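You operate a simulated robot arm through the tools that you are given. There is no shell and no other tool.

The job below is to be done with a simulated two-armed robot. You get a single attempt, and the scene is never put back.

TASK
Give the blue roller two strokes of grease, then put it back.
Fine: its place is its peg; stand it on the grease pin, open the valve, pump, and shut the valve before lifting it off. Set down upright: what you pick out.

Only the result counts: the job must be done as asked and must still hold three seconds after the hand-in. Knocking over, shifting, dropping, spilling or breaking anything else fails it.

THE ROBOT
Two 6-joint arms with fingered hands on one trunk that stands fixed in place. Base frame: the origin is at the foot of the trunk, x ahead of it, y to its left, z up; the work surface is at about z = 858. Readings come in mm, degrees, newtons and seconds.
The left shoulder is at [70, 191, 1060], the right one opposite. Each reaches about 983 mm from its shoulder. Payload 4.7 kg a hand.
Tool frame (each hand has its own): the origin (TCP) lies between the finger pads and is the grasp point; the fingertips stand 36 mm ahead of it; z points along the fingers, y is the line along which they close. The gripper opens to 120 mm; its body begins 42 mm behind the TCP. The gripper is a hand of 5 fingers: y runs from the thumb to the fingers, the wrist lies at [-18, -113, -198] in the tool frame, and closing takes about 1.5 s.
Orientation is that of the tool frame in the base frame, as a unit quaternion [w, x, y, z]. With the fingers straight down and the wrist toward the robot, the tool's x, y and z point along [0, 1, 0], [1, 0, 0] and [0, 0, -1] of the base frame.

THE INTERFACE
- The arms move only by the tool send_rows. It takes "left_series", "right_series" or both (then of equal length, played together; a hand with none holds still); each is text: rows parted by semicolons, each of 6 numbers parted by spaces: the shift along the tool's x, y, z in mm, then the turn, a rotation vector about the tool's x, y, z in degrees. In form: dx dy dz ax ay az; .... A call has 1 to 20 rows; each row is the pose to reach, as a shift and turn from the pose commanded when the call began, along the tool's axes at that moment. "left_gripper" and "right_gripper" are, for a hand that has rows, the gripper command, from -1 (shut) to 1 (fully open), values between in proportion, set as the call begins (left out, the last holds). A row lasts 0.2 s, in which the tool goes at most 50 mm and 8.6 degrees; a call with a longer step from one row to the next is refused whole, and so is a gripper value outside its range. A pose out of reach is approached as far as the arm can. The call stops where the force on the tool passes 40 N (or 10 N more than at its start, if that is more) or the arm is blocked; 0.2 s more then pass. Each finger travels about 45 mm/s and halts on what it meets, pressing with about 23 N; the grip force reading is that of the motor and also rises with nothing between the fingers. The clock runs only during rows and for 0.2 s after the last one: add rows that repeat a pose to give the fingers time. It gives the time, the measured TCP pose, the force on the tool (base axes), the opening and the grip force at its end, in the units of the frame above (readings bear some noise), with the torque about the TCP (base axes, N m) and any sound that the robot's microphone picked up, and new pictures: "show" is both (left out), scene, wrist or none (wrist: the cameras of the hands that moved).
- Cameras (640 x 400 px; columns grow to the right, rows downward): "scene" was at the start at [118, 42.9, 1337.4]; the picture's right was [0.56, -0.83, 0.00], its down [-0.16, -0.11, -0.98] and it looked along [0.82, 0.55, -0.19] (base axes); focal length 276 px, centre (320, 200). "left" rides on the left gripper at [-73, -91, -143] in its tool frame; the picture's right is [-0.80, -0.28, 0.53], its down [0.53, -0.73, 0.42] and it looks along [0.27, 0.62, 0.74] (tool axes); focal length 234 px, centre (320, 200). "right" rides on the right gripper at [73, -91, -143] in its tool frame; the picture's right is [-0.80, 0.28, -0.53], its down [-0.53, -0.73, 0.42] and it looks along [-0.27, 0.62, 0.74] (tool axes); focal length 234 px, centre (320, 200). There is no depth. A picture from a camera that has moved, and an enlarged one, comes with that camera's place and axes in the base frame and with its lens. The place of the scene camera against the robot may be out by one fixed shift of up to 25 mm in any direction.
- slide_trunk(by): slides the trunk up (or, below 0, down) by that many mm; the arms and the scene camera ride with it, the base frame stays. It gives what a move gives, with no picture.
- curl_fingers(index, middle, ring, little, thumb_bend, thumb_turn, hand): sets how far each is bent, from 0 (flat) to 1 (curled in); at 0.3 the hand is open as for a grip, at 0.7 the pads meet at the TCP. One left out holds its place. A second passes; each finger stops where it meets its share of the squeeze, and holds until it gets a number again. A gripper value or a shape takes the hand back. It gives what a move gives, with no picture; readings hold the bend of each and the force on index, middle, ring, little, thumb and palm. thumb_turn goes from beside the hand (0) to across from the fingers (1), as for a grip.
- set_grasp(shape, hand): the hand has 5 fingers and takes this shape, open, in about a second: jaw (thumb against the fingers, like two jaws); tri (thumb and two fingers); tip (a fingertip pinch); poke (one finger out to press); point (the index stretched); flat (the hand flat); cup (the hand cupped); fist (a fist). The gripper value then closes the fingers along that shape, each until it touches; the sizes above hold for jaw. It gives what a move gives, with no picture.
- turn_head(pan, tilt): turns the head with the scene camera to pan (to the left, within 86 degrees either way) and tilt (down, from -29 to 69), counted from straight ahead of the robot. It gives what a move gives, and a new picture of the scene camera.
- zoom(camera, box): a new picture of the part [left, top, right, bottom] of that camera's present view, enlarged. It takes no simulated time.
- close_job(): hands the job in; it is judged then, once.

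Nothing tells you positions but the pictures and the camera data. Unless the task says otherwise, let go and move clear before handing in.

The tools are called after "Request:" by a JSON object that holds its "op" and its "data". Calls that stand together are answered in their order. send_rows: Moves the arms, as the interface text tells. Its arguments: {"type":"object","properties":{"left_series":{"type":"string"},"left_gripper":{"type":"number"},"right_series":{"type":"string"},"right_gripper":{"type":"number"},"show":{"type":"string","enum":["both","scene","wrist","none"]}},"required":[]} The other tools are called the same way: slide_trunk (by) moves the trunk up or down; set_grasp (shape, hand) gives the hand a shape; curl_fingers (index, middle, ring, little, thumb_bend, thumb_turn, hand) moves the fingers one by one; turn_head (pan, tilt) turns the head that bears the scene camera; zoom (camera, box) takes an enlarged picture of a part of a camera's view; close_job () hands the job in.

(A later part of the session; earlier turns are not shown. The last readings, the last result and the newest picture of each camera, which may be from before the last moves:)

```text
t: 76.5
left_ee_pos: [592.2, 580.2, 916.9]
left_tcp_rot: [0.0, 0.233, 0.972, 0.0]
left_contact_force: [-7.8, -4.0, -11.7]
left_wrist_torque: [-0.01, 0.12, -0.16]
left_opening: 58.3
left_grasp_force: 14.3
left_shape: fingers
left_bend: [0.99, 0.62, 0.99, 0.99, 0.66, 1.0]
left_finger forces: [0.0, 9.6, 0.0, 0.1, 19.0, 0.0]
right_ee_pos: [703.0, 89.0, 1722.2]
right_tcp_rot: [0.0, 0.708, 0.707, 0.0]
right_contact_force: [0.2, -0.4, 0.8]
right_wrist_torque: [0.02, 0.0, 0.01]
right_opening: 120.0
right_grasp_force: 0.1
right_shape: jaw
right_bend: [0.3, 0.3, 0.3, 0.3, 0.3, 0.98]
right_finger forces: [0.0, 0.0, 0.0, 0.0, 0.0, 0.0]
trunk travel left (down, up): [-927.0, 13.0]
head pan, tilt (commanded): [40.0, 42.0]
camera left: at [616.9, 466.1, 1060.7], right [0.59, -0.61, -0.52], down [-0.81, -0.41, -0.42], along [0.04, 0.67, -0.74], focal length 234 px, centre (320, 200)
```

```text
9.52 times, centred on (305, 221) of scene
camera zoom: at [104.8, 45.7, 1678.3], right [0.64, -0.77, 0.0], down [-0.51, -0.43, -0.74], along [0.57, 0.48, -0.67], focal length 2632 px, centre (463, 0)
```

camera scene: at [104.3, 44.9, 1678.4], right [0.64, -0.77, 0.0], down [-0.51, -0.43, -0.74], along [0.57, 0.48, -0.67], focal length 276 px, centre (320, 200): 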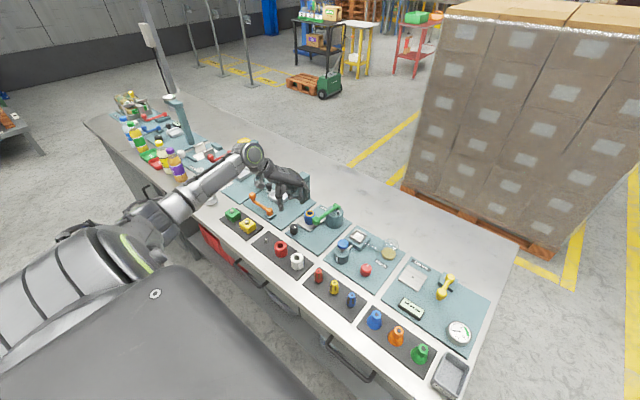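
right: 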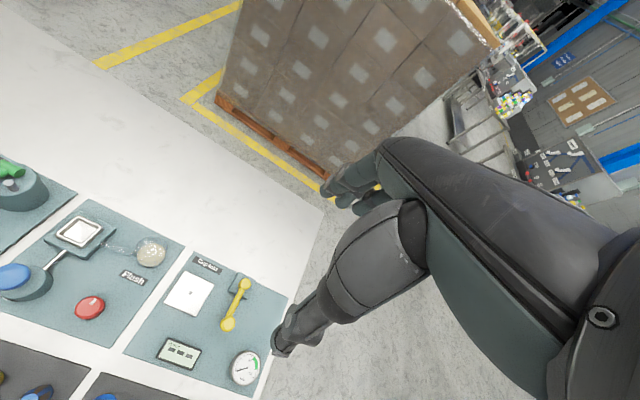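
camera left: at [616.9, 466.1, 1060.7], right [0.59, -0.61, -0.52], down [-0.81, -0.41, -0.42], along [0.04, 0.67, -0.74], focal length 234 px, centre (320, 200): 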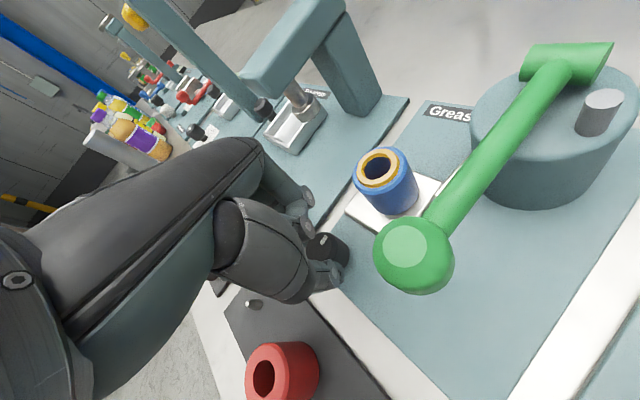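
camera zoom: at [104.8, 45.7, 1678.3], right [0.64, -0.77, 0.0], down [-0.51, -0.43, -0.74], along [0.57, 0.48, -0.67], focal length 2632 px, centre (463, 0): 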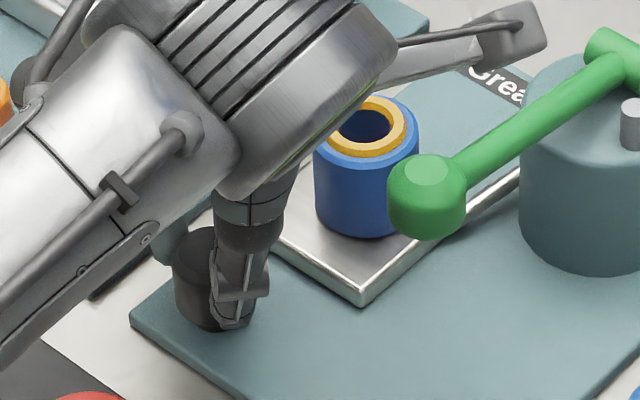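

Mark is back at ≈0–2° and torque shows the closed stop (−0.16 N·m): valve shut. Releasing and lifting.

Request:
{"op": "curl_fingers", "data": {"hand": "left", "middle": 0.5, "thumb_bend": 0.5}}

Request:
{"op": "send_rows", "data": {"left_series": "0 0 -8 0 0 0; 0 0 -25 0 0 0; 0 0 -50 0 0 0; 0 0 -85 0 0 0; 0 0 -120 0 0 0; 0 0 -150 0 0 0; 0 0 -150 0 0 0", "show": "both"}}

Request:
{"op": "zoom", "data": {"camera": "scene", "box": [280, 195, 345, 245]}}

Request:
{"op": "zoom", "data": {"camera": "left", "box": [280, 160, 480, 320]}}

```text
t: 77.5
left_ee_pos: [592.6, 581.5, 917.3]
left_tcp_rot: [0.001, 0.233, 0.972, 0.0]
left_contact_force: [0.1, -0.1, 0.2]
left_wrist_torque: [-0.05, -0.03, 0.01]
left_opening: 65.9
left_grasp_force: 0.0
left_shape: fingers
left_bend: [0.99, 0.5, 0.99, 0.99, 0.5, 1.0]
left_finger forces: [0.0, 0.0, 0.1, 0.0, 0.0, 0.0]
right_ee_pos: [702.6, 88.4, 1722.9]
right_tcp_rot: [0.0, 0.707, 0.707, 0.0]
right_contact_force: [0.3, -0.2, 1.2]
right_wrist_torque: [0.0, 0.03, 0.0]
right_opening: 120.0
right_grasp_force: 0.1
right_shape: jaw
right_bend: [0.3, 0.3, 0.3, 0.3, 0.3, 0.98]
right_finger forces: [0.1, 0.0, 0.0, 0.0, 0.0, 0.0]
trunk travel left (down, up): [-927.0, 13.0]
head pan, tilt (commanded): [40.0, 42.0]
```

```text
t: 79.1
left_ee_pos: [593.9, 582.7, 1067.0]
left_tcp_rot: [0.0, 0.234, 0.972, 0.001]
left_contact_force: [0.4, -0.3, -0.3]
left_wrist_torque: [-0.01, -0.02, -0.01]
left_opening: 65.9
left_grasp_force: 0.0
left_shape: fingers
left_bend: [0.99, 0.5, 0.99, 0.99, 0.5, 1.0]
left_finger forces: [0.0, 0.1, 0.1, 0.1, 0.0, 0.0]
right_ee_pos: [703.0, 89.0, 1722.4]
right_tcp_rot: [0.0, 0.707, 0.707, 0.0]
right_contact_force: [0.0, -0.2, -0.3]
right_wrist_torque: [-0.01, 0.01, 0.0]
right_opening: 119.9
right_grasp_force: 0.0
right_shape: jaw
right_bend: [0.3, 0.3, 0.3, 0.3, 0.3, 0.98]
right_finger forces: [0.0, 0.0, 0.1, 0.0, 0.0, 0.1]
trunk travel left (down, up): [-927.0, 13.0]
head pan, tilt (commanded): [40.0, 42.0]
camera scene: at [104.9, 45.0, 1678.3], right [0.64, -0.77, 0.0], down [-0.51, -0.43, -0.74], along [0.57, 0.48, -0.67], focal length 276 px, centre (320, 200)
camera left: at [617.8, 466.9, 1210.8], right [0.59, -0.61, -0.53], down [-0.81, -0.41, -0.42], along [0.04, 0.67, -0.74], focal length 234 px, centre (320, 200)
```

scene: 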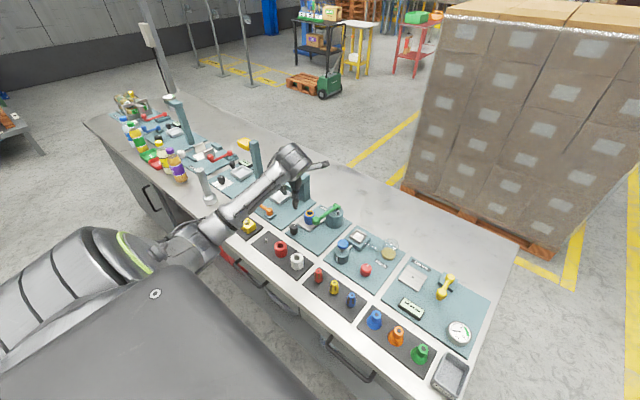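
left: 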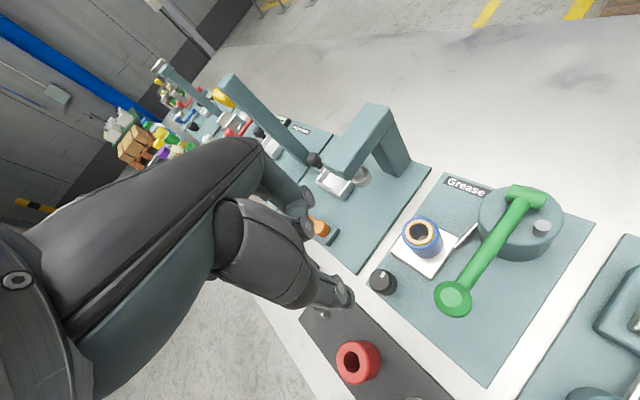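

```text
8.00 times, centred on (312, 220) of scene
camera zoom: at [104.9, 45.0, 1678.3], right [0.64, -0.77, 0.0], down [-0.51, -0.43, -0.74], along [0.57, 0.48, -0.67], focal length 2211 px, centre (380, 40)
```

zoom: 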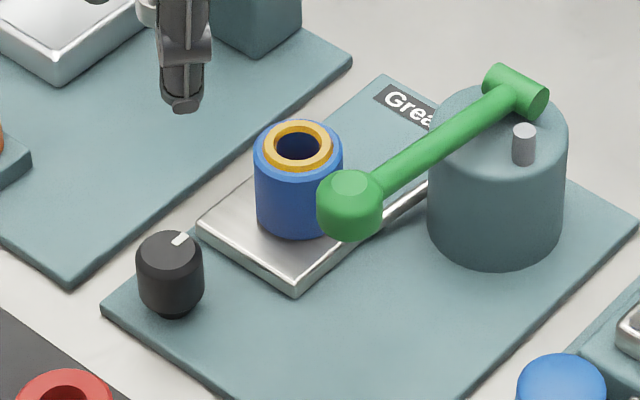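

```text
2.50 times, centred on (380, 240) of left
camera zoom: at [617.8, 466.9, 1210.8], right [0.59, -0.61, -0.53], down [-0.81, -0.41, -0.42], along [0.04, 0.67, -0.74], focal length 585 px, centre (170, 100)
```

zoom: 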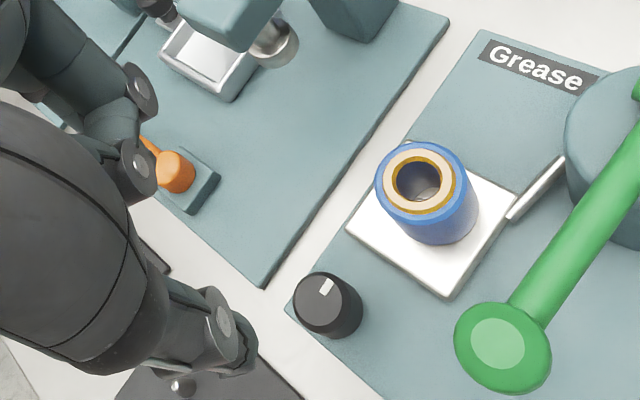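

Valve is shut (mark back where it started) and the roller stands upright with its grease collar at ≈[669.5,569.5]. Now I reopen the jaw and move above the roller at yaw 10°.

Request:
{"op": "set_grasp", "data": {"hand": "left", "shape": "jaw"}}

Request:
{"op": "send_rows", "data": {"left_series": "-10 3 0 0 0 7.6; -20 6 0 0 0 15.2; -31 9 0 0 0 22.8; -42 12 0 0 0 30.4; -53 15 0 0 0 38; -63 18 10 0 0 45.6; -73.5 21 25 0 0 52.9; -73.5 21 37 0 0 52.9; -73.5 21 37 0 0 52.9", "left_gripper": 0.35, "show": "both"}}

Request:
{"op": "zoom", "data": {"camera": "scene", "box": [280, 170, 350, 235]}}

Request:
{"op": "zoom", "data": {"camera": "left", "box": [260, 180, 440, 330]}}

```text
t: 80.0
left_ee_pos: [594.8, 582.8, 1066.7]
left_tcp_rot: [0.0, 0.234, 0.972, 0.0]
left_contact_force: [1.0, -0.4, 0.4]
left_wrist_torque: [0.0, -0.03, -0.01]
left_opening: 119.9
left_grasp_force: 0.0
left_shape: jaw
left_bend: [0.3, 0.3, 0.3, 0.3, 0.3, 0.98]
left_finger forces: [0.0, 0.0, 0.1, 0.0, 0.1, 0.0]
right_ee_pos: [702.1, 88.4, 1723.4]
right_tcp_rot: [0.001, 0.707, 0.707, 0.0]
right_contact_force: [0.3, -0.4, -0.3]
right_wrist_torque: [0.0, 0.01, -0.02]
right_opening: 120.0
right_grasp_force: 0.1
right_shape: jaw
right_bend: [0.3, 0.3, 0.3, 0.3, 0.3, 0.98]
right_finger forces: [0.0, 0.0, 0.0, 0.0, 0.0, 0.1]
trunk travel left (down, up): [-927.0, 13.0]
head pan, tilt (commanded): [40.0, 42.0]
```

```text
t: 82.0
left_ee_pos: [669.2, 568.6, 1030.8]
left_tcp_rot: [0.0, 0.643, 0.766, 0.0]
left_contact_force: [-0.8, 0.5, 0.5]
left_wrist_torque: [-0.02, 0.0, -0.02]
left_opening: 81.3
left_grasp_force: 0.0
left_shape: jaw
left_bend: [0.27, 0.38, 0.35, 0.35, 0.61, 0.99]
left_finger forces: [0.0, 0.0, 0.0, 0.0, 0.1, 0.0]
right_ee_pos: [702.7, 89.0, 1723.7]
right_tcp_rot: [0.0, 0.708, 0.707, 0.0]
right_contact_force: [-0.6, -0.4, -0.3]
right_wrist_torque: [0.03, -0.01, -0.02]
right_opening: 119.6
right_grasp_force: 0.1
right_shape: jaw
right_bend: [0.3, 0.3, 0.3, 0.3, 0.3, 0.98]
right_finger forces: [0.0, 0.0, 0.1, 0.1, 0.0, 0.0]
trunk travel left (down, up): [-927.0, 13.0]
head pan, tilt (commanded): [40.0, 42.0]
camera scene: at [104.4, 44.9, 1678.4], right [0.64, -0.77, 0.0], down [-0.51, -0.43, -0.74], along [0.57, 0.48, -0.67], focal length 276 px, centre (320, 200)
camera left: at [592.1, 478.5, 1175.0], right [-0.14, -0.84, -0.53], down [-0.81, 0.4, -0.42], along [0.57, 0.37, -0.74], focal length 234 px, centre (320, 200)
```

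scene: 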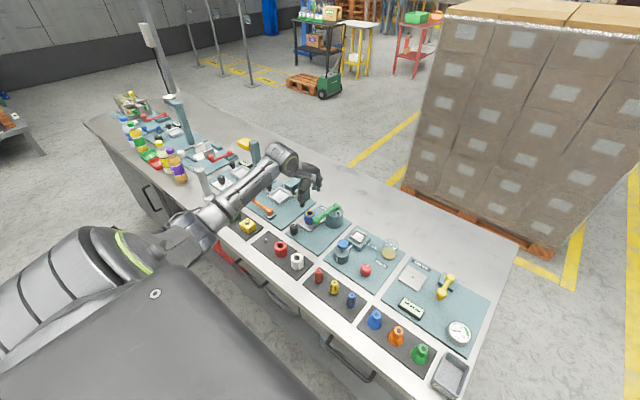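
left: 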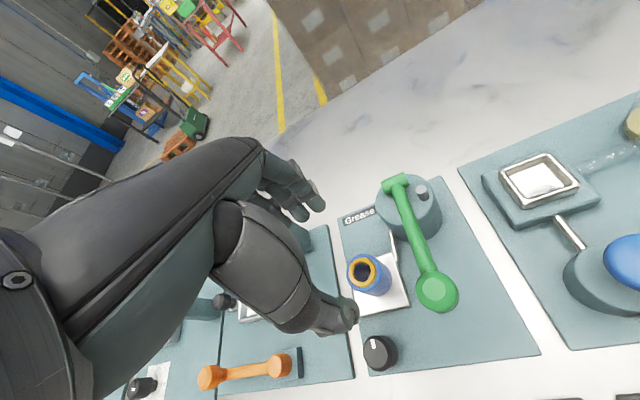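

```text
6.15 times, centred on (315, 202) of scene
camera zoom: at [104.4, 44.9, 1678.4], right [0.64, -0.77, 0.0], down [-0.51, -0.43, -0.74], along [0.57, 0.48, -0.67], focal length 1701 px, centre (351, 185)
```

zoom: 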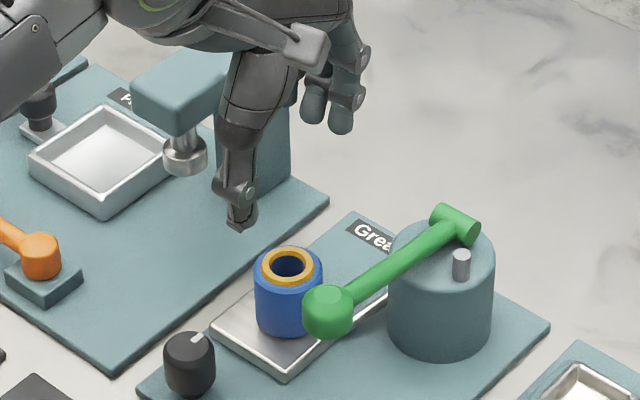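

```text
2.67 times, centred on (350, 255) of left
camera zoom: at [592.1, 478.5, 1175.0], right [-0.14, -0.84, -0.53], down [-0.81, 0.4, -0.42], along [0.57, 0.37, -0.74], focal length 624 px, centre (240, 53)
```

zoom: 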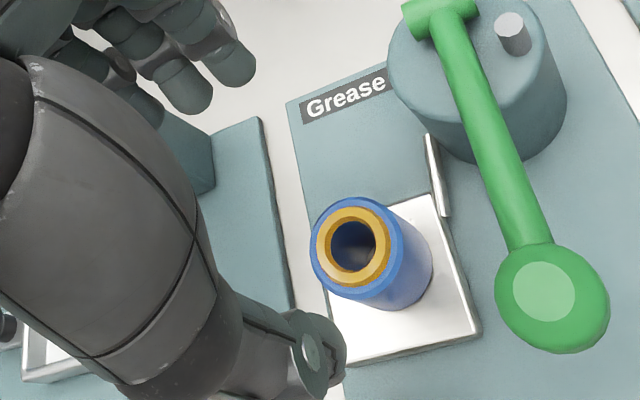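

Request:
{"op": "send_rows", "data": {"left_series": "0.8 1.2 25 0 0 0; 0.8 1.2 50 0 0 0; 0.8 1.2 66 0 0 0; 0.8 1.2 66 0 0 0", "show": "wrist"}}

Request:
{"op": "zoom", "data": {"camera": "scene", "box": [285, 180, 345, 235]}}

Request:
{"op": "zoom", "data": {"camera": "left", "box": [270, 160, 420, 320]}}

```text
t: 83.0
left_ee_pos: [668.9, 568.6, 963.4]
left_tcp_rot: [0.0, 0.643, 0.766, 0.0]
left_contact_force: [0.0, -0.6, -0.3]
left_wrist_torque: [-0.02, -0.01, 0.01]
left_opening: 81.7
left_grasp_force: 0.1
left_shape: jaw
left_bend: [0.27, 0.38, 0.35, 0.35, 0.61, 0.99]
left_finger forces: [0.1, 0.1, 0.0, 0.0, 0.0, 0.1]
right_ee_pos: [702.3, 88.0, 1722.6]
right_tcp_rot: [0.0, 0.706, 0.708, -0.001]
right_contact_force: [-0.6, -1.0, 0.0]
right_wrist_torque: [-0.02, 0.0, 0.01]
right_opening: 119.6
right_grasp_force: 0.0
right_shape: jaw
right_bend: [0.3, 0.3, 0.3, 0.3, 0.3, 0.98]
right_finger forces: [0.0, 0.1, 0.0, 0.0, 0.0, 0.1]
trunk travel left (down, up): [-927.0, 13.0]
head pan, tilt (commanded): [40.0, 42.0]
camera left: at [591.8, 479.8, 1107.0], right [-0.13, -0.84, -0.53], down [-0.81, 0.4, -0.42], along [0.56, 0.37, -0.74], focal length 234 px, centre (320, 200)
```

left: 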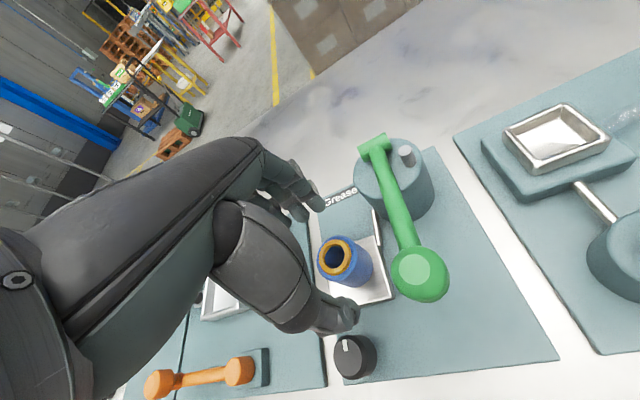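

```text
7.27 times, centred on (315, 208) of scene
camera zoom: at [104.8, 45.0, 1678.3], right [0.64, -0.77, 0.0], down [-0.51, -0.43, -0.74], along [0.57, 0.48, -0.67], focal length 2010 px, centre (356, 146)
```

zoom: 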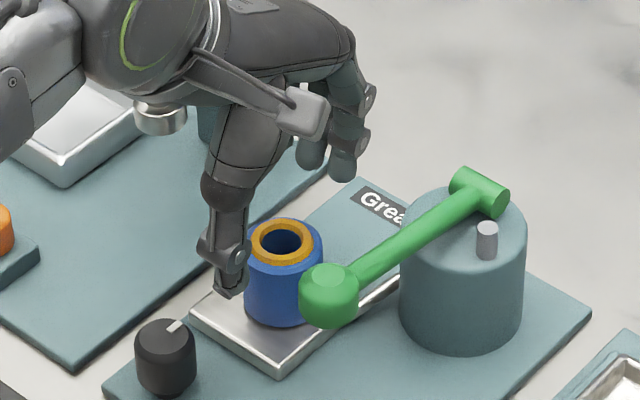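

```text
2.50 times, centred on (345, 240) of left
camera zoom: at [591.8, 479.8, 1107.0], right [-0.13, -0.84, -0.53], down [-0.81, 0.4, -0.42], along [0.56, 0.37, -0.74], focal length 585 px, centre (258, 100)
```

zoom: 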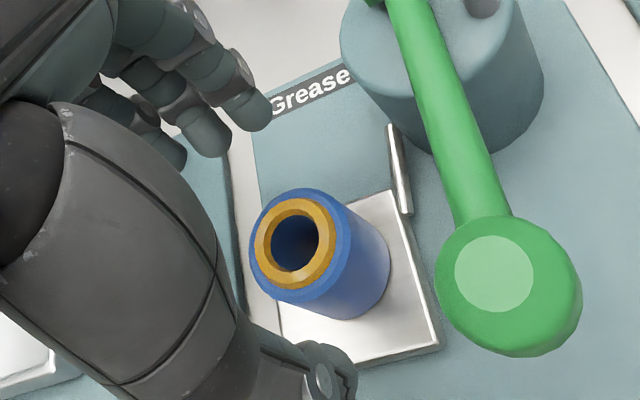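

Aligned within ~2 mm. Descending to grip height and closing.

Request:
{"op": "send_rows", "data": {"left_series": "0.5 0 18 0 0 0; 0.5 0 34 0 0 0; 0.5 0 46.5 0 0 0; 0.5 0 46.5 0 0 0", "show": "none"}}

Request:
{"op": "zoom", "data": {"camera": "scene", "box": [285, 180, 345, 235]}}

Request:
{"op": "zoom", "data": {"camera": "left", "box": [270, 160, 420, 320]}}

```text
t: 84.0
left_ee_pos: [669.1, 568.7, 917.4]
left_tcp_rot: [-0.001, 0.642, 0.767, 0.001]
left_contact_force: [0.3, 0.0, -0.1]
left_wrist_torque: [0.0, -0.02, 0.01]
left_opening: 81.3
left_grasp_force: 0.1
left_shape: jaw
left_bend: [0.27, 0.38, 0.35, 0.35, 0.61, 0.99]
left_finger forces: [0.0, 0.1, 0.0, 0.0, 0.0, 0.0]
right_ee_pos: [702.1, 88.6, 1722.7]
right_tcp_rot: [-0.001, 0.707, 0.707, 0.0]
right_contact_force: [0.1, 0.1, 0.5]
right_wrist_torque: [0.02, 0.0, 0.0]
right_opening: 120.0
right_grasp_force: 0.0
right_shape: jaw
right_bend: [0.3, 0.3, 0.3, 0.3, 0.3, 0.98]
right_finger forces: [0.1, 0.0, 0.1, 0.1, 0.1, 0.0]
trunk travel left (down, up): [-927.0, 13.0]
head pan, tilt (commanded): [40.0, 42.0]
```

```text
7.27 times, centred on (315, 208) of scene
camera zoom: at [104.7, 45.0, 1678.3], right [0.64, -0.77, 0.0], down [-0.51, -0.43, -0.74], along [0.57, 0.48, -0.67], focal length 2010 px, centre (356, 146)
```

zoom: 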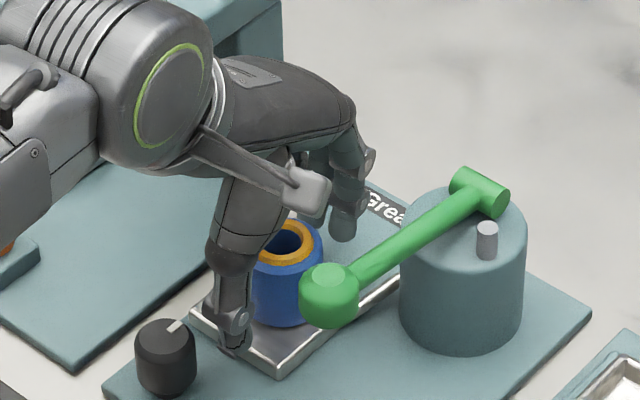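

```text
2.50 times, centred on (345, 240) of left
camera zoom: at [592.1, 480.0, 1061.8], right [-0.13, -0.84, -0.53], down [-0.81, 0.4, -0.42], along [0.56, 0.37, -0.74], focal length 585 px, centre (258, 100)
```

zoom: 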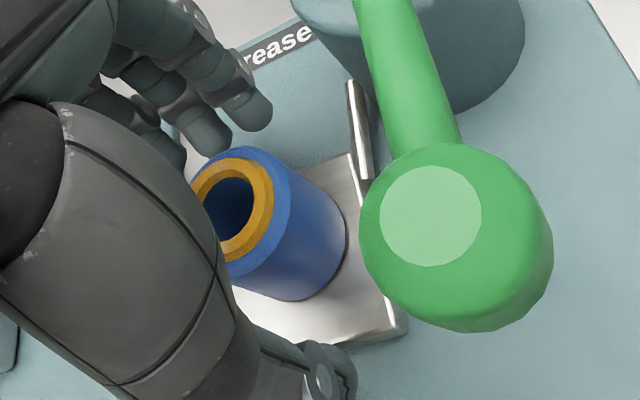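

Request:
{"op": "send_rows", "data": {"left_series": "0 0 0 0 0 0; 0 0 0 0 0 0; 0 0 0 0 0 0; 0 0 0 0 0 0; 0 0 0 0 0 0; 0 0 0 0 0 0; 0 0 0 0 0 0; 0 0 0 0 0 0", "left_gripper": -1, "show": "none"}}

Request:
{"op": "zoom", "data": {"camera": "scene", "box": [285, 180, 345, 235]}}

Request:
{"op": "zoom", "data": {"camera": "left", "box": [270, 160, 420, 320]}}

```text
t: 85.8
left_ee_pos: [668.6, 568.9, 917.4]
left_tcp_rot: [0.0, 0.642, 0.767, 0.0]
left_contact_force: [-1.0, 0.0, -0.6]
left_wrist_torque: [-0.03, -0.04, 0.0]
left_opening: 36.6
left_grasp_force: 23.4
left_shape: jaw
left_bend: [0.74, 0.53, 0.57, 0.54, 0.74, 1.0]
left_finger forces: [11.6, 7.3, 0.1, 0.1, 19.4, 0.0]
right_ee_pos: [702.8, 88.7, 1722.8]
right_tcp_rot: [0.0, 0.707, 0.707, 0.0]
right_contact_force: [-0.1, -0.2, 0.0]
right_wrist_torque: [0.01, -0.01, 0.04]
right_opening: 120.2
right_grasp_force: 0.1
right_shape: jaw
right_bend: [0.3, 0.3, 0.3, 0.3, 0.3, 0.98]
right_finger forces: [0.1, 0.0, 0.0, 0.1, 0.1, 0.0]
trunk travel left (down, up): [-927.0, 13.0]
head pan, tilt (commanded): [40.0, 42.0]
```

```text
7.27 times, centred on (315, 208) of scene
camera zoom: at [104.8, 45.0, 1678.3], right [0.64, -0.77, 0.0], down [-0.51, -0.43, -0.74], along [0.57, 0.48, -0.67], focal length 2010 px, centre (356, 146)
```

zoom: 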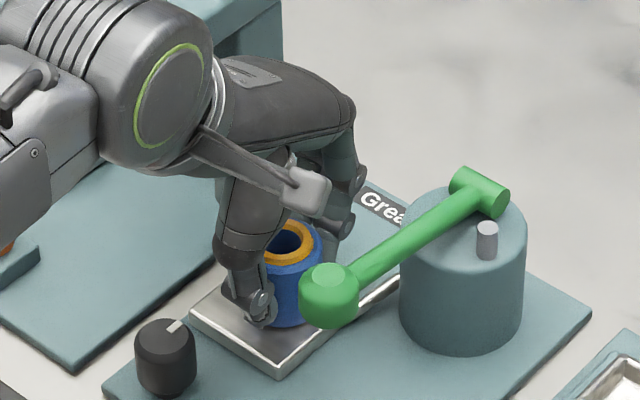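

```text
2.50 times, centred on (345, 240) of left
camera zoom: at [592.1, 479.9, 1061.8], right [-0.13, -0.84, -0.53], down [-0.81, 0.4, -0.42], along [0.56, 0.37, -0.74], focal length 585 px, centre (258, 100)
```

zoom: 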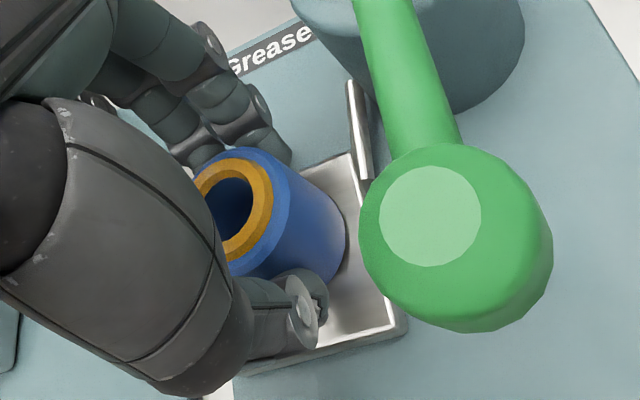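

Same solid grip as the first time. Lifting the roller straight off the pin.

Request:
{"op": "send_rows", "data": {"left_series": "0 0 -8 0 0 0; 0 0 -20 0 0 0; 0 0 -40 0 0 0; 0 0 -60 0 0 0; 0 0 -80 0 0 0; 0 0 -80 0 0 0", "show": "both"}}

Request:
{"op": "zoom", "data": {"camera": "scene", "box": [280, 165, 345, 240]}}

```text
t: 87.2
left_ee_pos: [668.2, 569.6, 999.6]
left_tcp_rot: [0.0, 0.643, 0.766, -0.001]
left_contact_force: [-0.7, -0.4, 0.0]
left_wrist_torque: [-0.02, 0.01, 0.0]
left_opening: 36.4
left_grasp_force: 22.8
left_shape: jaw
left_bend: [0.74, 0.53, 0.57, 0.54, 0.74, 1.0]
left_finger forces: [11.7, 7.3, 0.0, 0.0, 19.4, 0.1]
right_ee_pos: [703.4, 88.7, 1722.0]
right_tcp_rot: [-0.001, 0.707, 0.707, 0.0]
right_contact_force: [-0.4, -0.4, 1.1]
right_wrist_torque: [-0.01, 0.01, 0.0]
right_opening: 119.7
right_grasp_force: 0.0
right_shape: jaw
right_bend: [0.3, 0.3, 0.3, 0.3, 0.3, 0.98]
right_finger forces: [0.0, 0.0, 0.0, 0.0, 0.1, 0.1]
trunk travel left (down, up): [-927.0, 13.0]
head pan, tilt (commanded): [40.0, 42.0]
camera scene: at [105.0, 45.1, 1678.3], right [0.64, -0.77, 0.0], down [-0.51, -0.43, -0.74], along [0.57, 0.48, -0.67], focal length 276 px, centre (320, 200)
camera left: at [591.6, 480.0, 1142.8], right [-0.13, -0.84, -0.53], down [-0.81, 0.4, -0.42], along [0.56, 0.37, -0.74], focal length 234 px, centre (320, 200)
```

scene: 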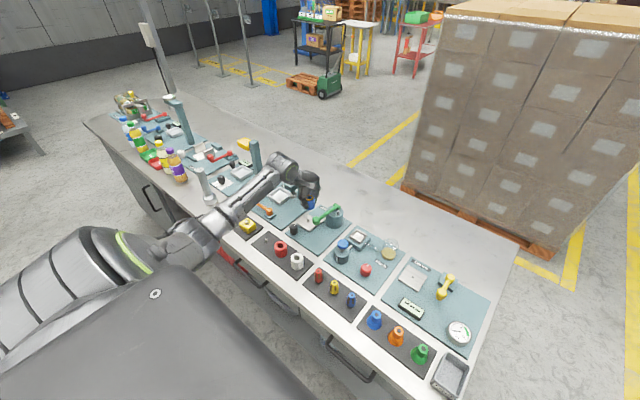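
left: 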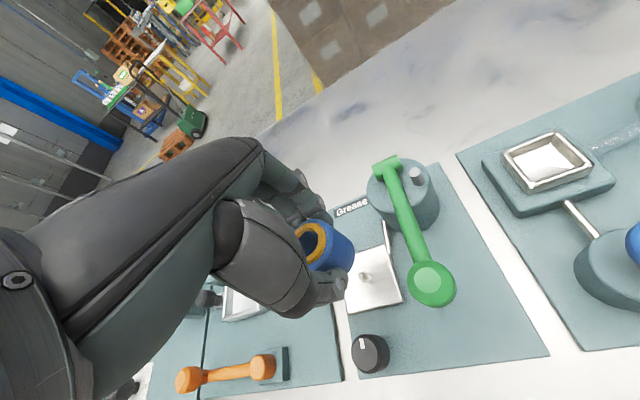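

```text
5.33 times, centred on (312, 202) of scene
camera zoom: at [105.0, 45.1, 1678.3], right [0.64, -0.77, 0.0], down [-0.51, -0.43, -0.74], along [0.57, 0.48, -0.67], focal length 1474 px, centre (360, 187)
```

zoom: 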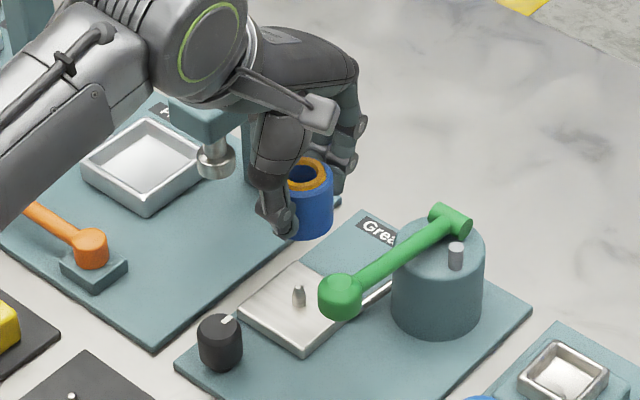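

Clean lift, pin bare and no spill. Carrying the roller back over its peg.

Request:
{"op": "send_rows", "data": {"left_series": "15 -27 1 0 0 0; 30 -54 2 0 0 0; 45 -81 3 0 0 0; 60 -108 4 0 0 0; 75.5 -135 5 0 0 0; 90.5 -162.4 7 0 0 0; 90.5 -162.4 7 0 0 0", "show": "both"}}

Request:
{"op": "zoom", "data": {"camera": "left", "box": [280, 200, 400, 300]}}

Request:
{"op": "zoom", "data": {"camera": "scene", "box": [235, 185, 305, 260]}}

```text
t: 88.8
left_ee_pos: [496.6, 628.9, 991.6]
left_tcp_rot: [0.0, 0.643, 0.766, -0.001]
left_contact_force: [0.6, 0.0, -0.1]
left_wrist_torque: [0.0, 0.0, 0.01]
left_opening: 36.3
left_grasp_force: 22.2
left_shape: jaw
left_bend: [0.74, 0.53, 0.58, 0.54, 0.74, 1.0]
left_finger forces: [11.7, 7.5, 0.0, 0.0, 19.2, 0.0]
right_ee_pos: [703.8, 88.2, 1722.8]
right_tcp_rot: [0.0, 0.707, 0.708, 0.0]
right_contact_force: [-0.7, 0.1, -0.7]
right_wrist_torque: [0.02, -0.03, 0.0]
right_opening: 119.6
right_grasp_force: 0.1
right_shape: jaw
right_bend: [0.3, 0.3, 0.3, 0.3, 0.3, 0.98]
right_finger forces: [0.0, 0.0, 0.0, 0.0, 0.1, 0.1]
trunk travel left (down, up): [-927.0, 13.0]
head pan, tilt (commanded): [40.0, 42.0]
camera scene: at [105.6, 44.8, 1678.2], right [0.64, -0.77, 0.0], down [-0.51, -0.43, -0.74], along [0.57, 0.48, -0.67], focal length 276 px, centre (320, 200)
camera left: at [418.6, 541.2, 1135.1], right [-0.14, -0.84, -0.53], down [-0.81, 0.4, -0.42], along [0.56, 0.37, -0.74], focal length 234 px, centre (320, 200)
```

scene: 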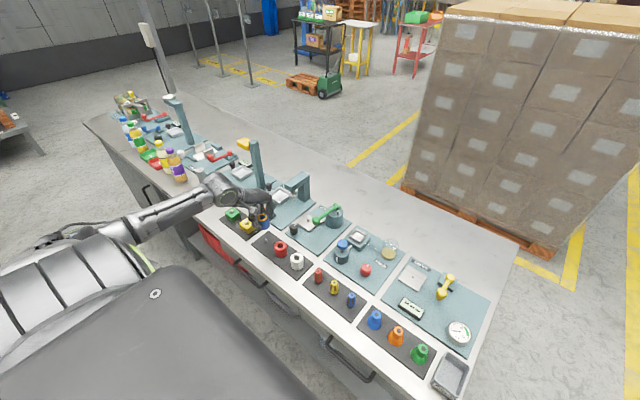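
left: 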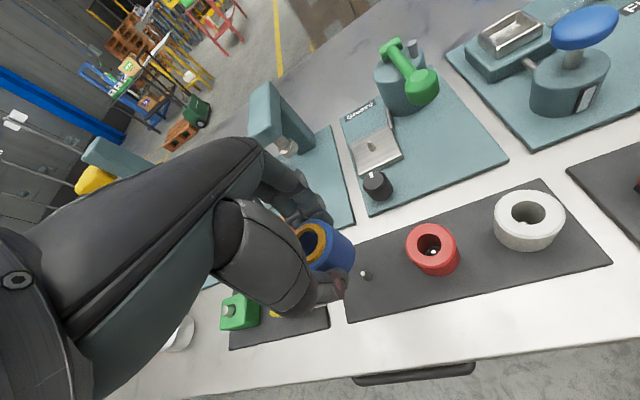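

```text
4.00 times, centred on (340, 250) of left
camera zoom: at [418.6, 541.2, 1135.1], right [-0.14, -0.84, -0.53], down [-0.81, 0.4, -0.42], along [0.56, 0.37, -0.74], focal length 937 px, centre (240, 0)
```

zoom: 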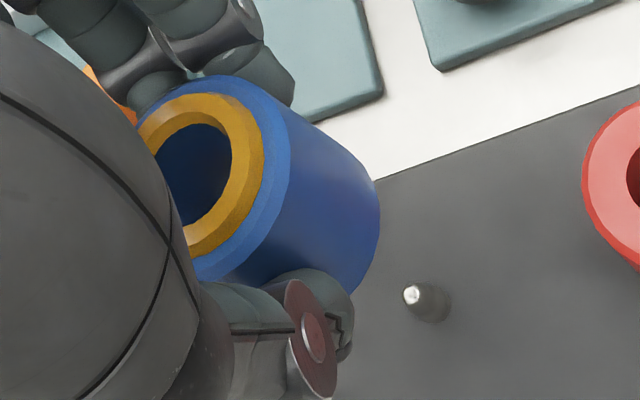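

```text
5.33 times, centred on (270, 222) of scene
camera zoom: at [105.6, 44.8, 1678.2], right [0.64, -0.77, 0.0], down [-0.51, -0.43, -0.74], along [0.57, 0.48, -0.67], focal length 1474 px, centre (587, 80)
```

zoom: 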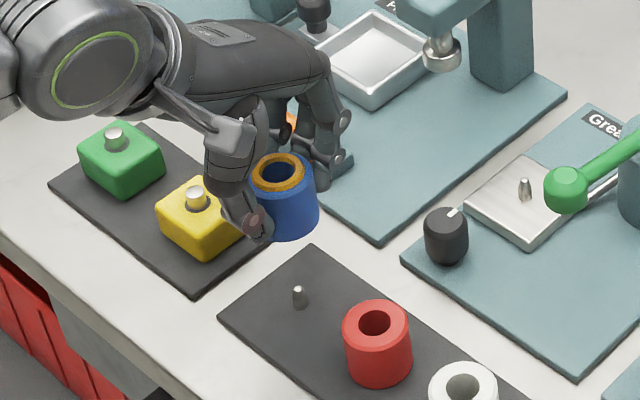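

Peg appears ~2–3 mm off relative to the first lift; I correct by [-3,0] and lower to just above the peg tip.

Request:
{"op": "send_rows", "data": {"left_series": "0.3 -3 18 0 0 0; 0.3 -3 36 0 0 0; 0.3 -3 54 0 0 0; 0.3 -3 64 0 0 0; 0.3 -3 64 0 0 0", "show": "wrist"}}

Request:
{"op": "zoom", "data": {"camera": "left", "box": [280, 200, 400, 300]}}

Request:
{"op": "zoom", "data": {"camera": "scene", "box": [245, 205, 295, 250]}}

```text
t: 90.0
left_ee_pos: [491.4, 630.6, 926.2]
left_tcp_rot: [0.0, 0.642, 0.766, 0.0]
left_contact_force: [-0.5, 0.2, -0.4]
left_wrist_torque: [-0.02, -0.03, 0.02]
left_opening: 36.2
left_grasp_force: 22.7
left_shape: jaw
left_bend: [0.74, 0.53, 0.58, 0.54, 0.75, 1.0]
left_finger forces: [11.6, 7.5, 0.1, 0.0, 19.2, 0.1]
right_ee_pos: [703.6, 88.4, 1721.9]
right_tcp_rot: [0.0, 0.708, 0.707, 0.0]
right_contact_force: [0.0, -0.5, -0.8]
right_wrist_torque: [0.0, 0.02, 0.01]
right_opening: 120.1
right_grasp_force: 0.0
right_shape: jaw
right_bend: [0.3, 0.3, 0.3, 0.3, 0.3, 0.98]
right_finger forces: [0.1, 0.1, 0.0, 0.0, 0.1, 0.1]
trunk travel left (down, up): [-927.0, 13.0]
head pan, tilt (commanded): [40.0, 42.0]
camera left: at [413.7, 541.5, 1069.9], right [-0.13, -0.84, -0.53], down [-0.81, 0.4, -0.42], along [0.56, 0.37, -0.74], focal length 234 px, centre (320, 200)
```

left: 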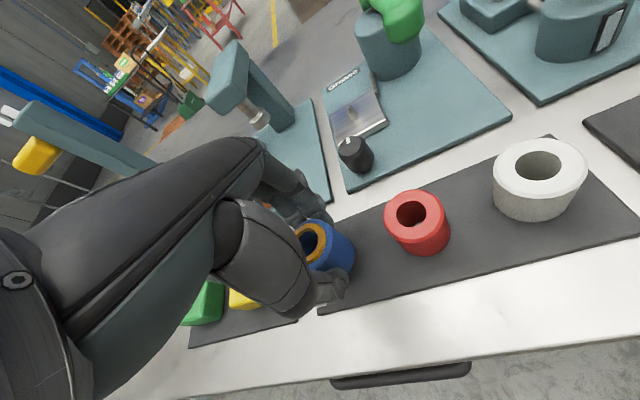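

```text
4.00 times, centred on (340, 250) of left
camera zoom: at [413.7, 541.5, 1069.9], right [-0.13, -0.84, -0.53], down [-0.81, 0.4, -0.42], along [0.56, 0.37, -0.74], focal length 937 px, centre (240, 0)
```

zoom: 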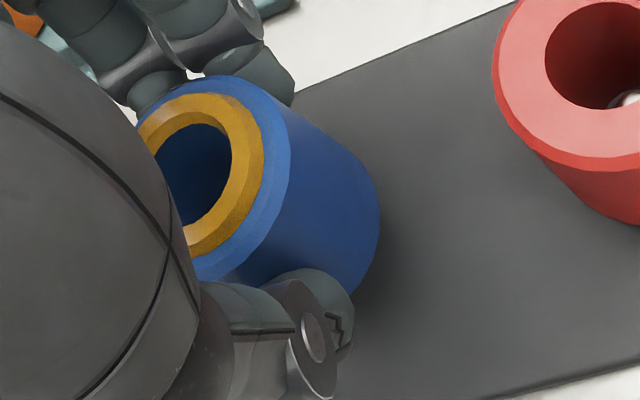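

```text
8.89 times, centred on (270, 228) of scene
camera zoom: at [104.7, 45.1, 1678.3], right [0.64, -0.77, 0.0], down [-0.51, -0.43, -0.74], along [0.57, 0.48, -0.67], focal length 2457 px, centre (764, -44)
```

zoom: 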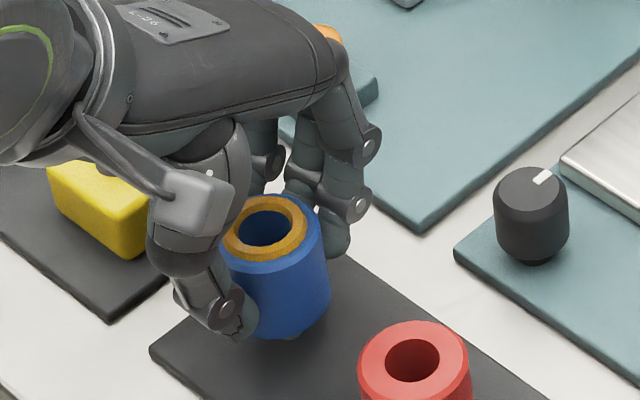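

Axis and peg agree within ~2.5 mm in the scene view; a small correction then down past the peg tip, watching force.

Request:
{"op": "send_rows", "data": {"left_series": "1.2 -1 4 0 0 0; 1.2 -1 8 0 0 0; 1.2 -1 12 0 0 0; 1.2 -1 15 0 0 0; 1.2 -1 15 0 0 0", "show": "none"}}

Request:
{"op": "zoom", "data": {"camera": "scene", "box": [245, 205, 295, 250]}}

```text
t: 91.2
left_ee_pos: [489.6, 630.2, 911.0]
left_tcp_rot: [0.0, 0.643, 0.766, 0.0]
left_contact_force: [-0.8, 1.1, -0.7]
left_wrist_torque: [0.01, 0.0, -0.03]
left_opening: 36.3
left_grasp_force: 22.8
left_shape: jaw
left_bend: [0.74, 0.53, 0.58, 0.54, 0.75, 1.0]
left_finger forces: [11.6, 7.5, 0.1, 0.0, 19.2, 0.0]
right_ee_pos: [701.4, 89.9, 1722.7]
right_tcp_rot: [0.001, 0.707, 0.707, 0.0]
right_contact_force: [1.0, -1.1, -0.8]
right_wrist_torque: [0.01, -0.04, 0.03]
right_opening: 119.9
right_grasp_force: 0.1
right_shape: jaw
right_bend: [0.3, 0.3, 0.3, 0.3, 0.3, 0.98]
right_finger forces: [0.0, 0.1, 0.1, 0.0, 0.0, 0.1]
trunk travel left (down, up): [-927.0, 13.0]
head pan, tilt (commanded): [40.0, 42.0]
```

```text
8.89 times, centred on (270, 228) of scene
camera zoom: at [104.7, 45.1, 1678.3], right [0.64, -0.77, 0.0], down [-0.51, -0.43, -0.74], along [0.57, 0.48, -0.67], focal length 2457 px, centre (764, -44)
```

zoom: 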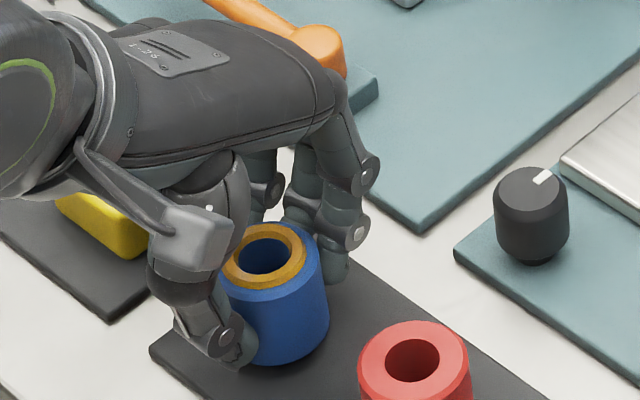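

No resistance with the roller bottom already below the peg tip – the peg is in the bore. Lowering the last millimetres to the mat.

Request:
{"op": "send_rows", "data": {"left_series": "0 0 2.5 0 0 0; 0 0 5 0 0 0; 0 0 6.5 0 0 0; 0 0 6.5 0 0 0", "show": "none"}}

```text
t: 92.2
left_ee_pos: [488.4, 630.7, 903.9]
left_tcp_rot: [0.001, 0.643, 0.766, 0.0]
left_contact_force: [0.4, -0.6, -0.8]
left_wrist_torque: [0.03, -0.02, -0.01]
left_opening: 36.4
left_grasp_force: 23.0
left_shape: jaw
left_bend: [0.74, 0.53, 0.58, 0.54, 0.75, 1.0]
left_finger forces: [11.5, 7.4, 0.0, 0.0, 19.2, 0.0]
right_ee_pos: [702.3, 88.6, 1723.7]
right_tcp_rot: [0.0, 0.707, 0.707, 0.0]
right_contact_force: [-0.3, -0.8, -0.6]
right_wrist_torque: [0.0, -0.03, 0.03]
right_opening: 119.9
right_grasp_force: 0.2
right_shape: jaw
right_bend: [0.3, 0.3, 0.3, 0.3, 0.3, 0.98]
right_finger forces: [0.1, 0.0, 0.0, 0.1, 0.1, 0.1]
trunk travel left (down, up): [-927.0, 13.0]
head pan, tilt (commanded): [40.0, 42.0]
```

Request:
{"op": "send_rows", "data": {"left_series": "0 0 1 0 0 0; 0 0 2 0 0 0; 0 0 2 0 0 0", "show": "wrist"}}

Request:
{"op": "zoom", "data": {"camera": "scene", "box": [245, 205, 295, 250]}}

```text
t: 93.0
left_ee_pos: [489.8, 630.9, 903.5]
left_tcp_rot: [0.0, 0.642, 0.767, 0.0]
left_contact_force: [0.0, -0.2, 2.9]
left_wrist_torque: [0.0, -0.04, 0.01]
left_opening: 36.3
left_grasp_force: 23.1
left_shape: jaw
left_bend: [0.74, 0.53, 0.58, 0.54, 0.74, 1.0]
left_finger forces: [11.6, 7.5, 0.1, 0.1, 19.6, 0.0]
right_ee_pos: [701.9, 89.0, 1722.8]
right_tcp_rot: [0.0, 0.706, 0.708, 0.0]
right_contact_force: [1.0, -0.4, 1.0]
right_wrist_torque: [0.01, -0.01, 0.01]
right_opening: 119.8
right_grasp_force: 0.2
right_shape: jaw
right_bend: [0.3, 0.3, 0.3, 0.3, 0.3, 0.98]
right_finger forces: [0.0, 0.0, 0.0, 0.0, 0.0, 0.0]
trunk travel left (down, up): [-927.0, 13.0]
head pan, tilt (commanded): [40.0, 42.0]
camera left: at [411.9, 541.7, 1047.4], right [-0.13, -0.84, -0.53], down [-0.81, 0.4, -0.42], along [0.56, 0.37, -0.74], focal length 234 px, centre (320, 200)
```

left: 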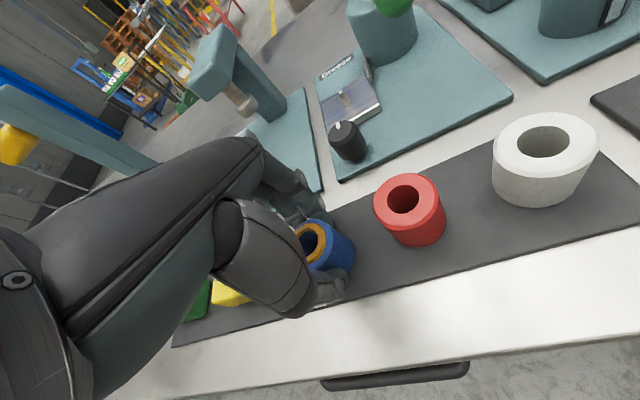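

```text
8.89 times, centred on (270, 228) of scene
camera zoom: at [104.4, 44.7, 1678.4], right [0.64, -0.77, 0.0], down [-0.51, -0.43, -0.74], along [0.57, 0.48, -0.67], focal length 2457 px, centre (764, -44)
```

zoom: 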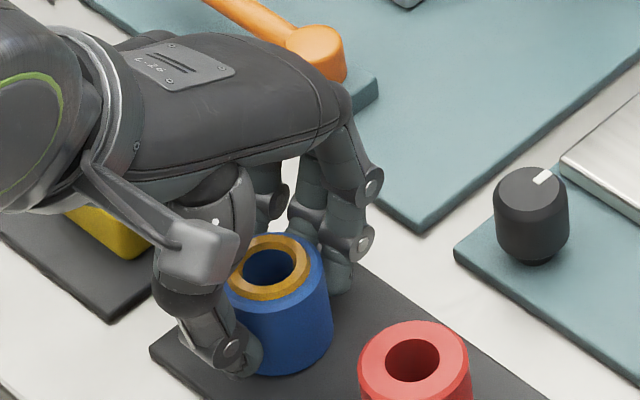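

Light contact with the mat (3 N) and the roller is centred on the peg within ~1–2 mm. Releasing.

Request:
{"op": "send_rows", "data": {"left_series": "0 0 0 0 0 0; 0 0 0 0 0 0; 0 0 0 0 0 0; 0 0 0 0 0 0; 0 0 0 0 0 0; 0 0 0 0 0 0; 0 0 0 0 0 0", "left_gripper": 0.3, "show": "none"}}

Request:
{"op": "zoom", "data": {"camera": "scene", "box": [245, 205, 295, 250]}}

```text
t: 94.6
left_ee_pos: [489.1, 630.5, 903.7]
left_tcp_rot: [0.0, 0.642, 0.766, 0.0]
left_contact_force: [0.7, 0.3, 0.2]
left_wrist_torque: [0.03, 0.0, 0.0]
left_opening: 77.5
left_grasp_force: 0.0
left_shape: jaw
left_bend: [0.28, 0.39, 0.36, 0.36, 0.63, 1.0]
left_finger forces: [0.0, 0.0, 0.0, 0.0, 0.0, 0.1]
right_ee_pos: [702.0, 89.3, 1723.2]
right_tcp_rot: [-0.001, 0.707, 0.707, 0.0]
right_contact_force: [0.1, -0.4, 0.6]
right_wrist_torque: [0.0, 0.0, 0.02]
right_opening: 119.8
right_grasp_force: 0.1
right_shape: jaw
right_bend: [0.3, 0.3, 0.3, 0.3, 0.3, 0.98]
right_finger forces: [0.0, 0.0, 0.0, 0.0, 0.1, 0.0]
trunk travel left (down, up): [-927.0, 13.0]
head pan, tilt (commanded): [40.0, 42.0]
```

```text
8.89 times, centred on (270, 228) of scene
camera zoom: at [104.7, 45.0, 1678.3], right [0.64, -0.77, 0.0], down [-0.51, -0.43, -0.74], along [0.57, 0.48, -0.67], focal length 2457 px, centre (764, -44)
```

zoom: 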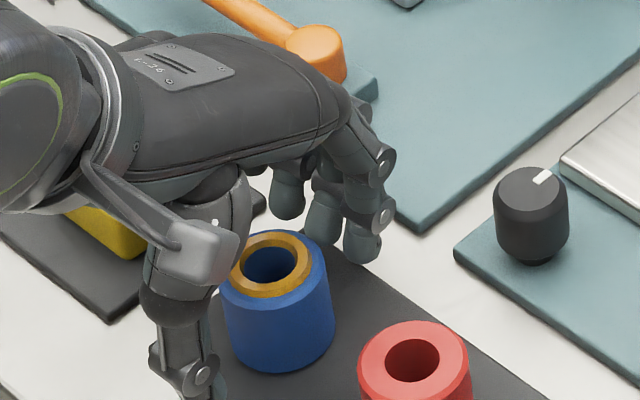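

Released, roller standing upright. Lifting the hand straight up and clear.

Request:
{"op": "send_rows", "data": {"left_series": "0 0 -10 0 0 0; 0 0 -25 0 0 0; 0 0 -45 0 0 0; 0 0 -75 0 0 0; 0 0 -105 0 0 0; 0 20 -130 0 0 0; 0 50 -150 0 0 0; 0 50 -150 0 0 0", "show": "both"}}

Request:
{"op": "zoom", "data": {"camera": "scene", "box": [230, 190, 330, 270]}}

Request:
{"op": "zoom", "data": {"camera": "left", "box": [320, 180, 540, 340]}}

```text
t: 96.4
left_ee_pos: [536.8, 640.9, 1053.0]
left_tcp_rot: [0.0, 0.642, 0.766, 0.0]
left_contact_force: [0.2, -0.6, 0.2]
left_wrist_torque: [0.0, -0.02, 0.0]
left_opening: 77.6
left_grasp_force: 0.1
left_shape: jaw
left_bend: [0.28, 0.39, 0.36, 0.36, 0.63, 1.0]
left_finger forces: [0.0, 0.1, 0.0, 0.0, 0.0, 0.0]
right_ee_pos: [700.8, 88.7, 1723.0]
right_tcp_rot: [-0.001, 0.707, 0.707, 0.001]
right_contact_force: [-0.5, 0.1, 0.0]
right_wrist_torque: [0.0, -0.02, 0.0]
right_opening: 119.9
right_grasp_force: 0.0
right_shape: jaw
right_bend: [0.3, 0.3, 0.3, 0.3, 0.3, 0.98]
right_finger forces: [0.1, 0.1, 0.0, 0.1, 0.0, 0.1]
trunk travel left (down, up): [-927.0, 13.0]
head pan, tilt (commanded): [40.0, 42.0]
camera scene: at [104.0, 45.2, 1678.4], right [0.64, -0.77, 0.0], down [-0.51, -0.43, -0.74], along [0.57, 0.48, -0.67], focal length 276 px, centre (320, 200)
camera left: at [459.9, 551.3, 1196.7], right [-0.13, -0.84, -0.53], down [-0.81, 0.4, -0.42], along [0.56, 0.37, -0.74], focal length 234 px, centre (320, 200)
```

scene: 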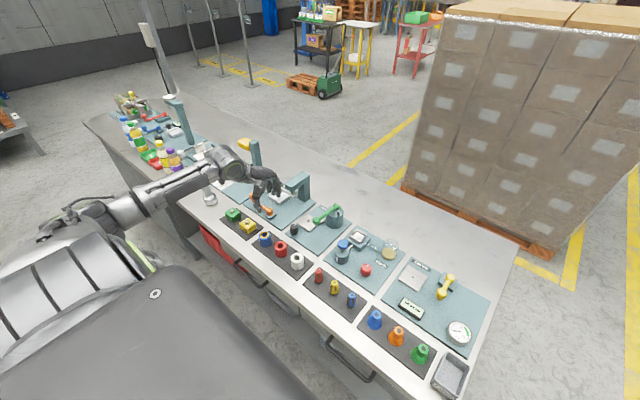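
left: 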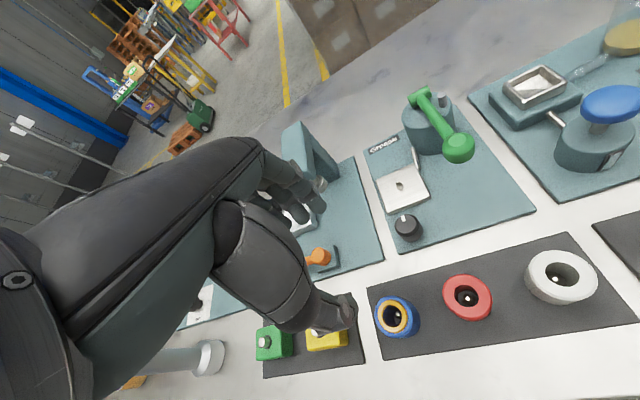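

```text
5.00 times, centred on (280, 230) of scene
camera zoom: at [104.0, 45.2, 1678.4], right [0.64, -0.77, 0.0], down [-0.51, -0.43, -0.74], along [0.57, 0.48, -0.67], focal length 1382 px, centre (520, 50)
```

zoom: 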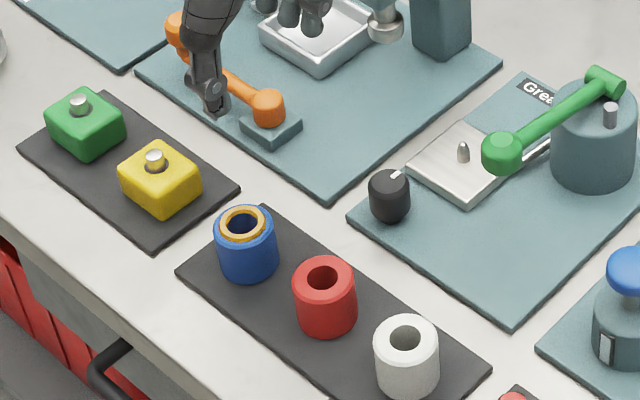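

```text
2.50 times, centred on (430, 260) of left
camera zoom: at [459.9, 551.3, 1196.7], right [-0.13, -0.84, -0.53], down [-0.81, 0.4, -0.42], along [0.56, 0.37, -0.74], focal length 585 px, centre (45, 50)
```

zoom: 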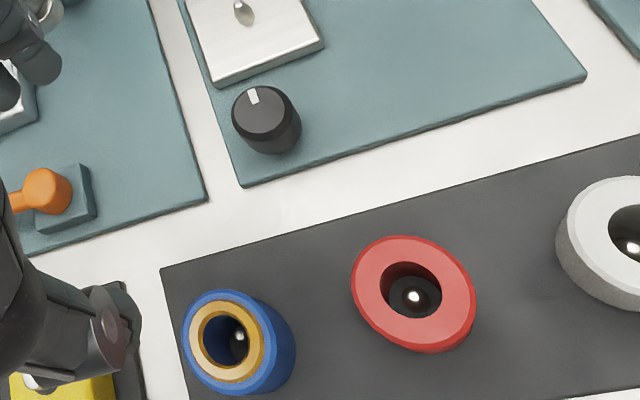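

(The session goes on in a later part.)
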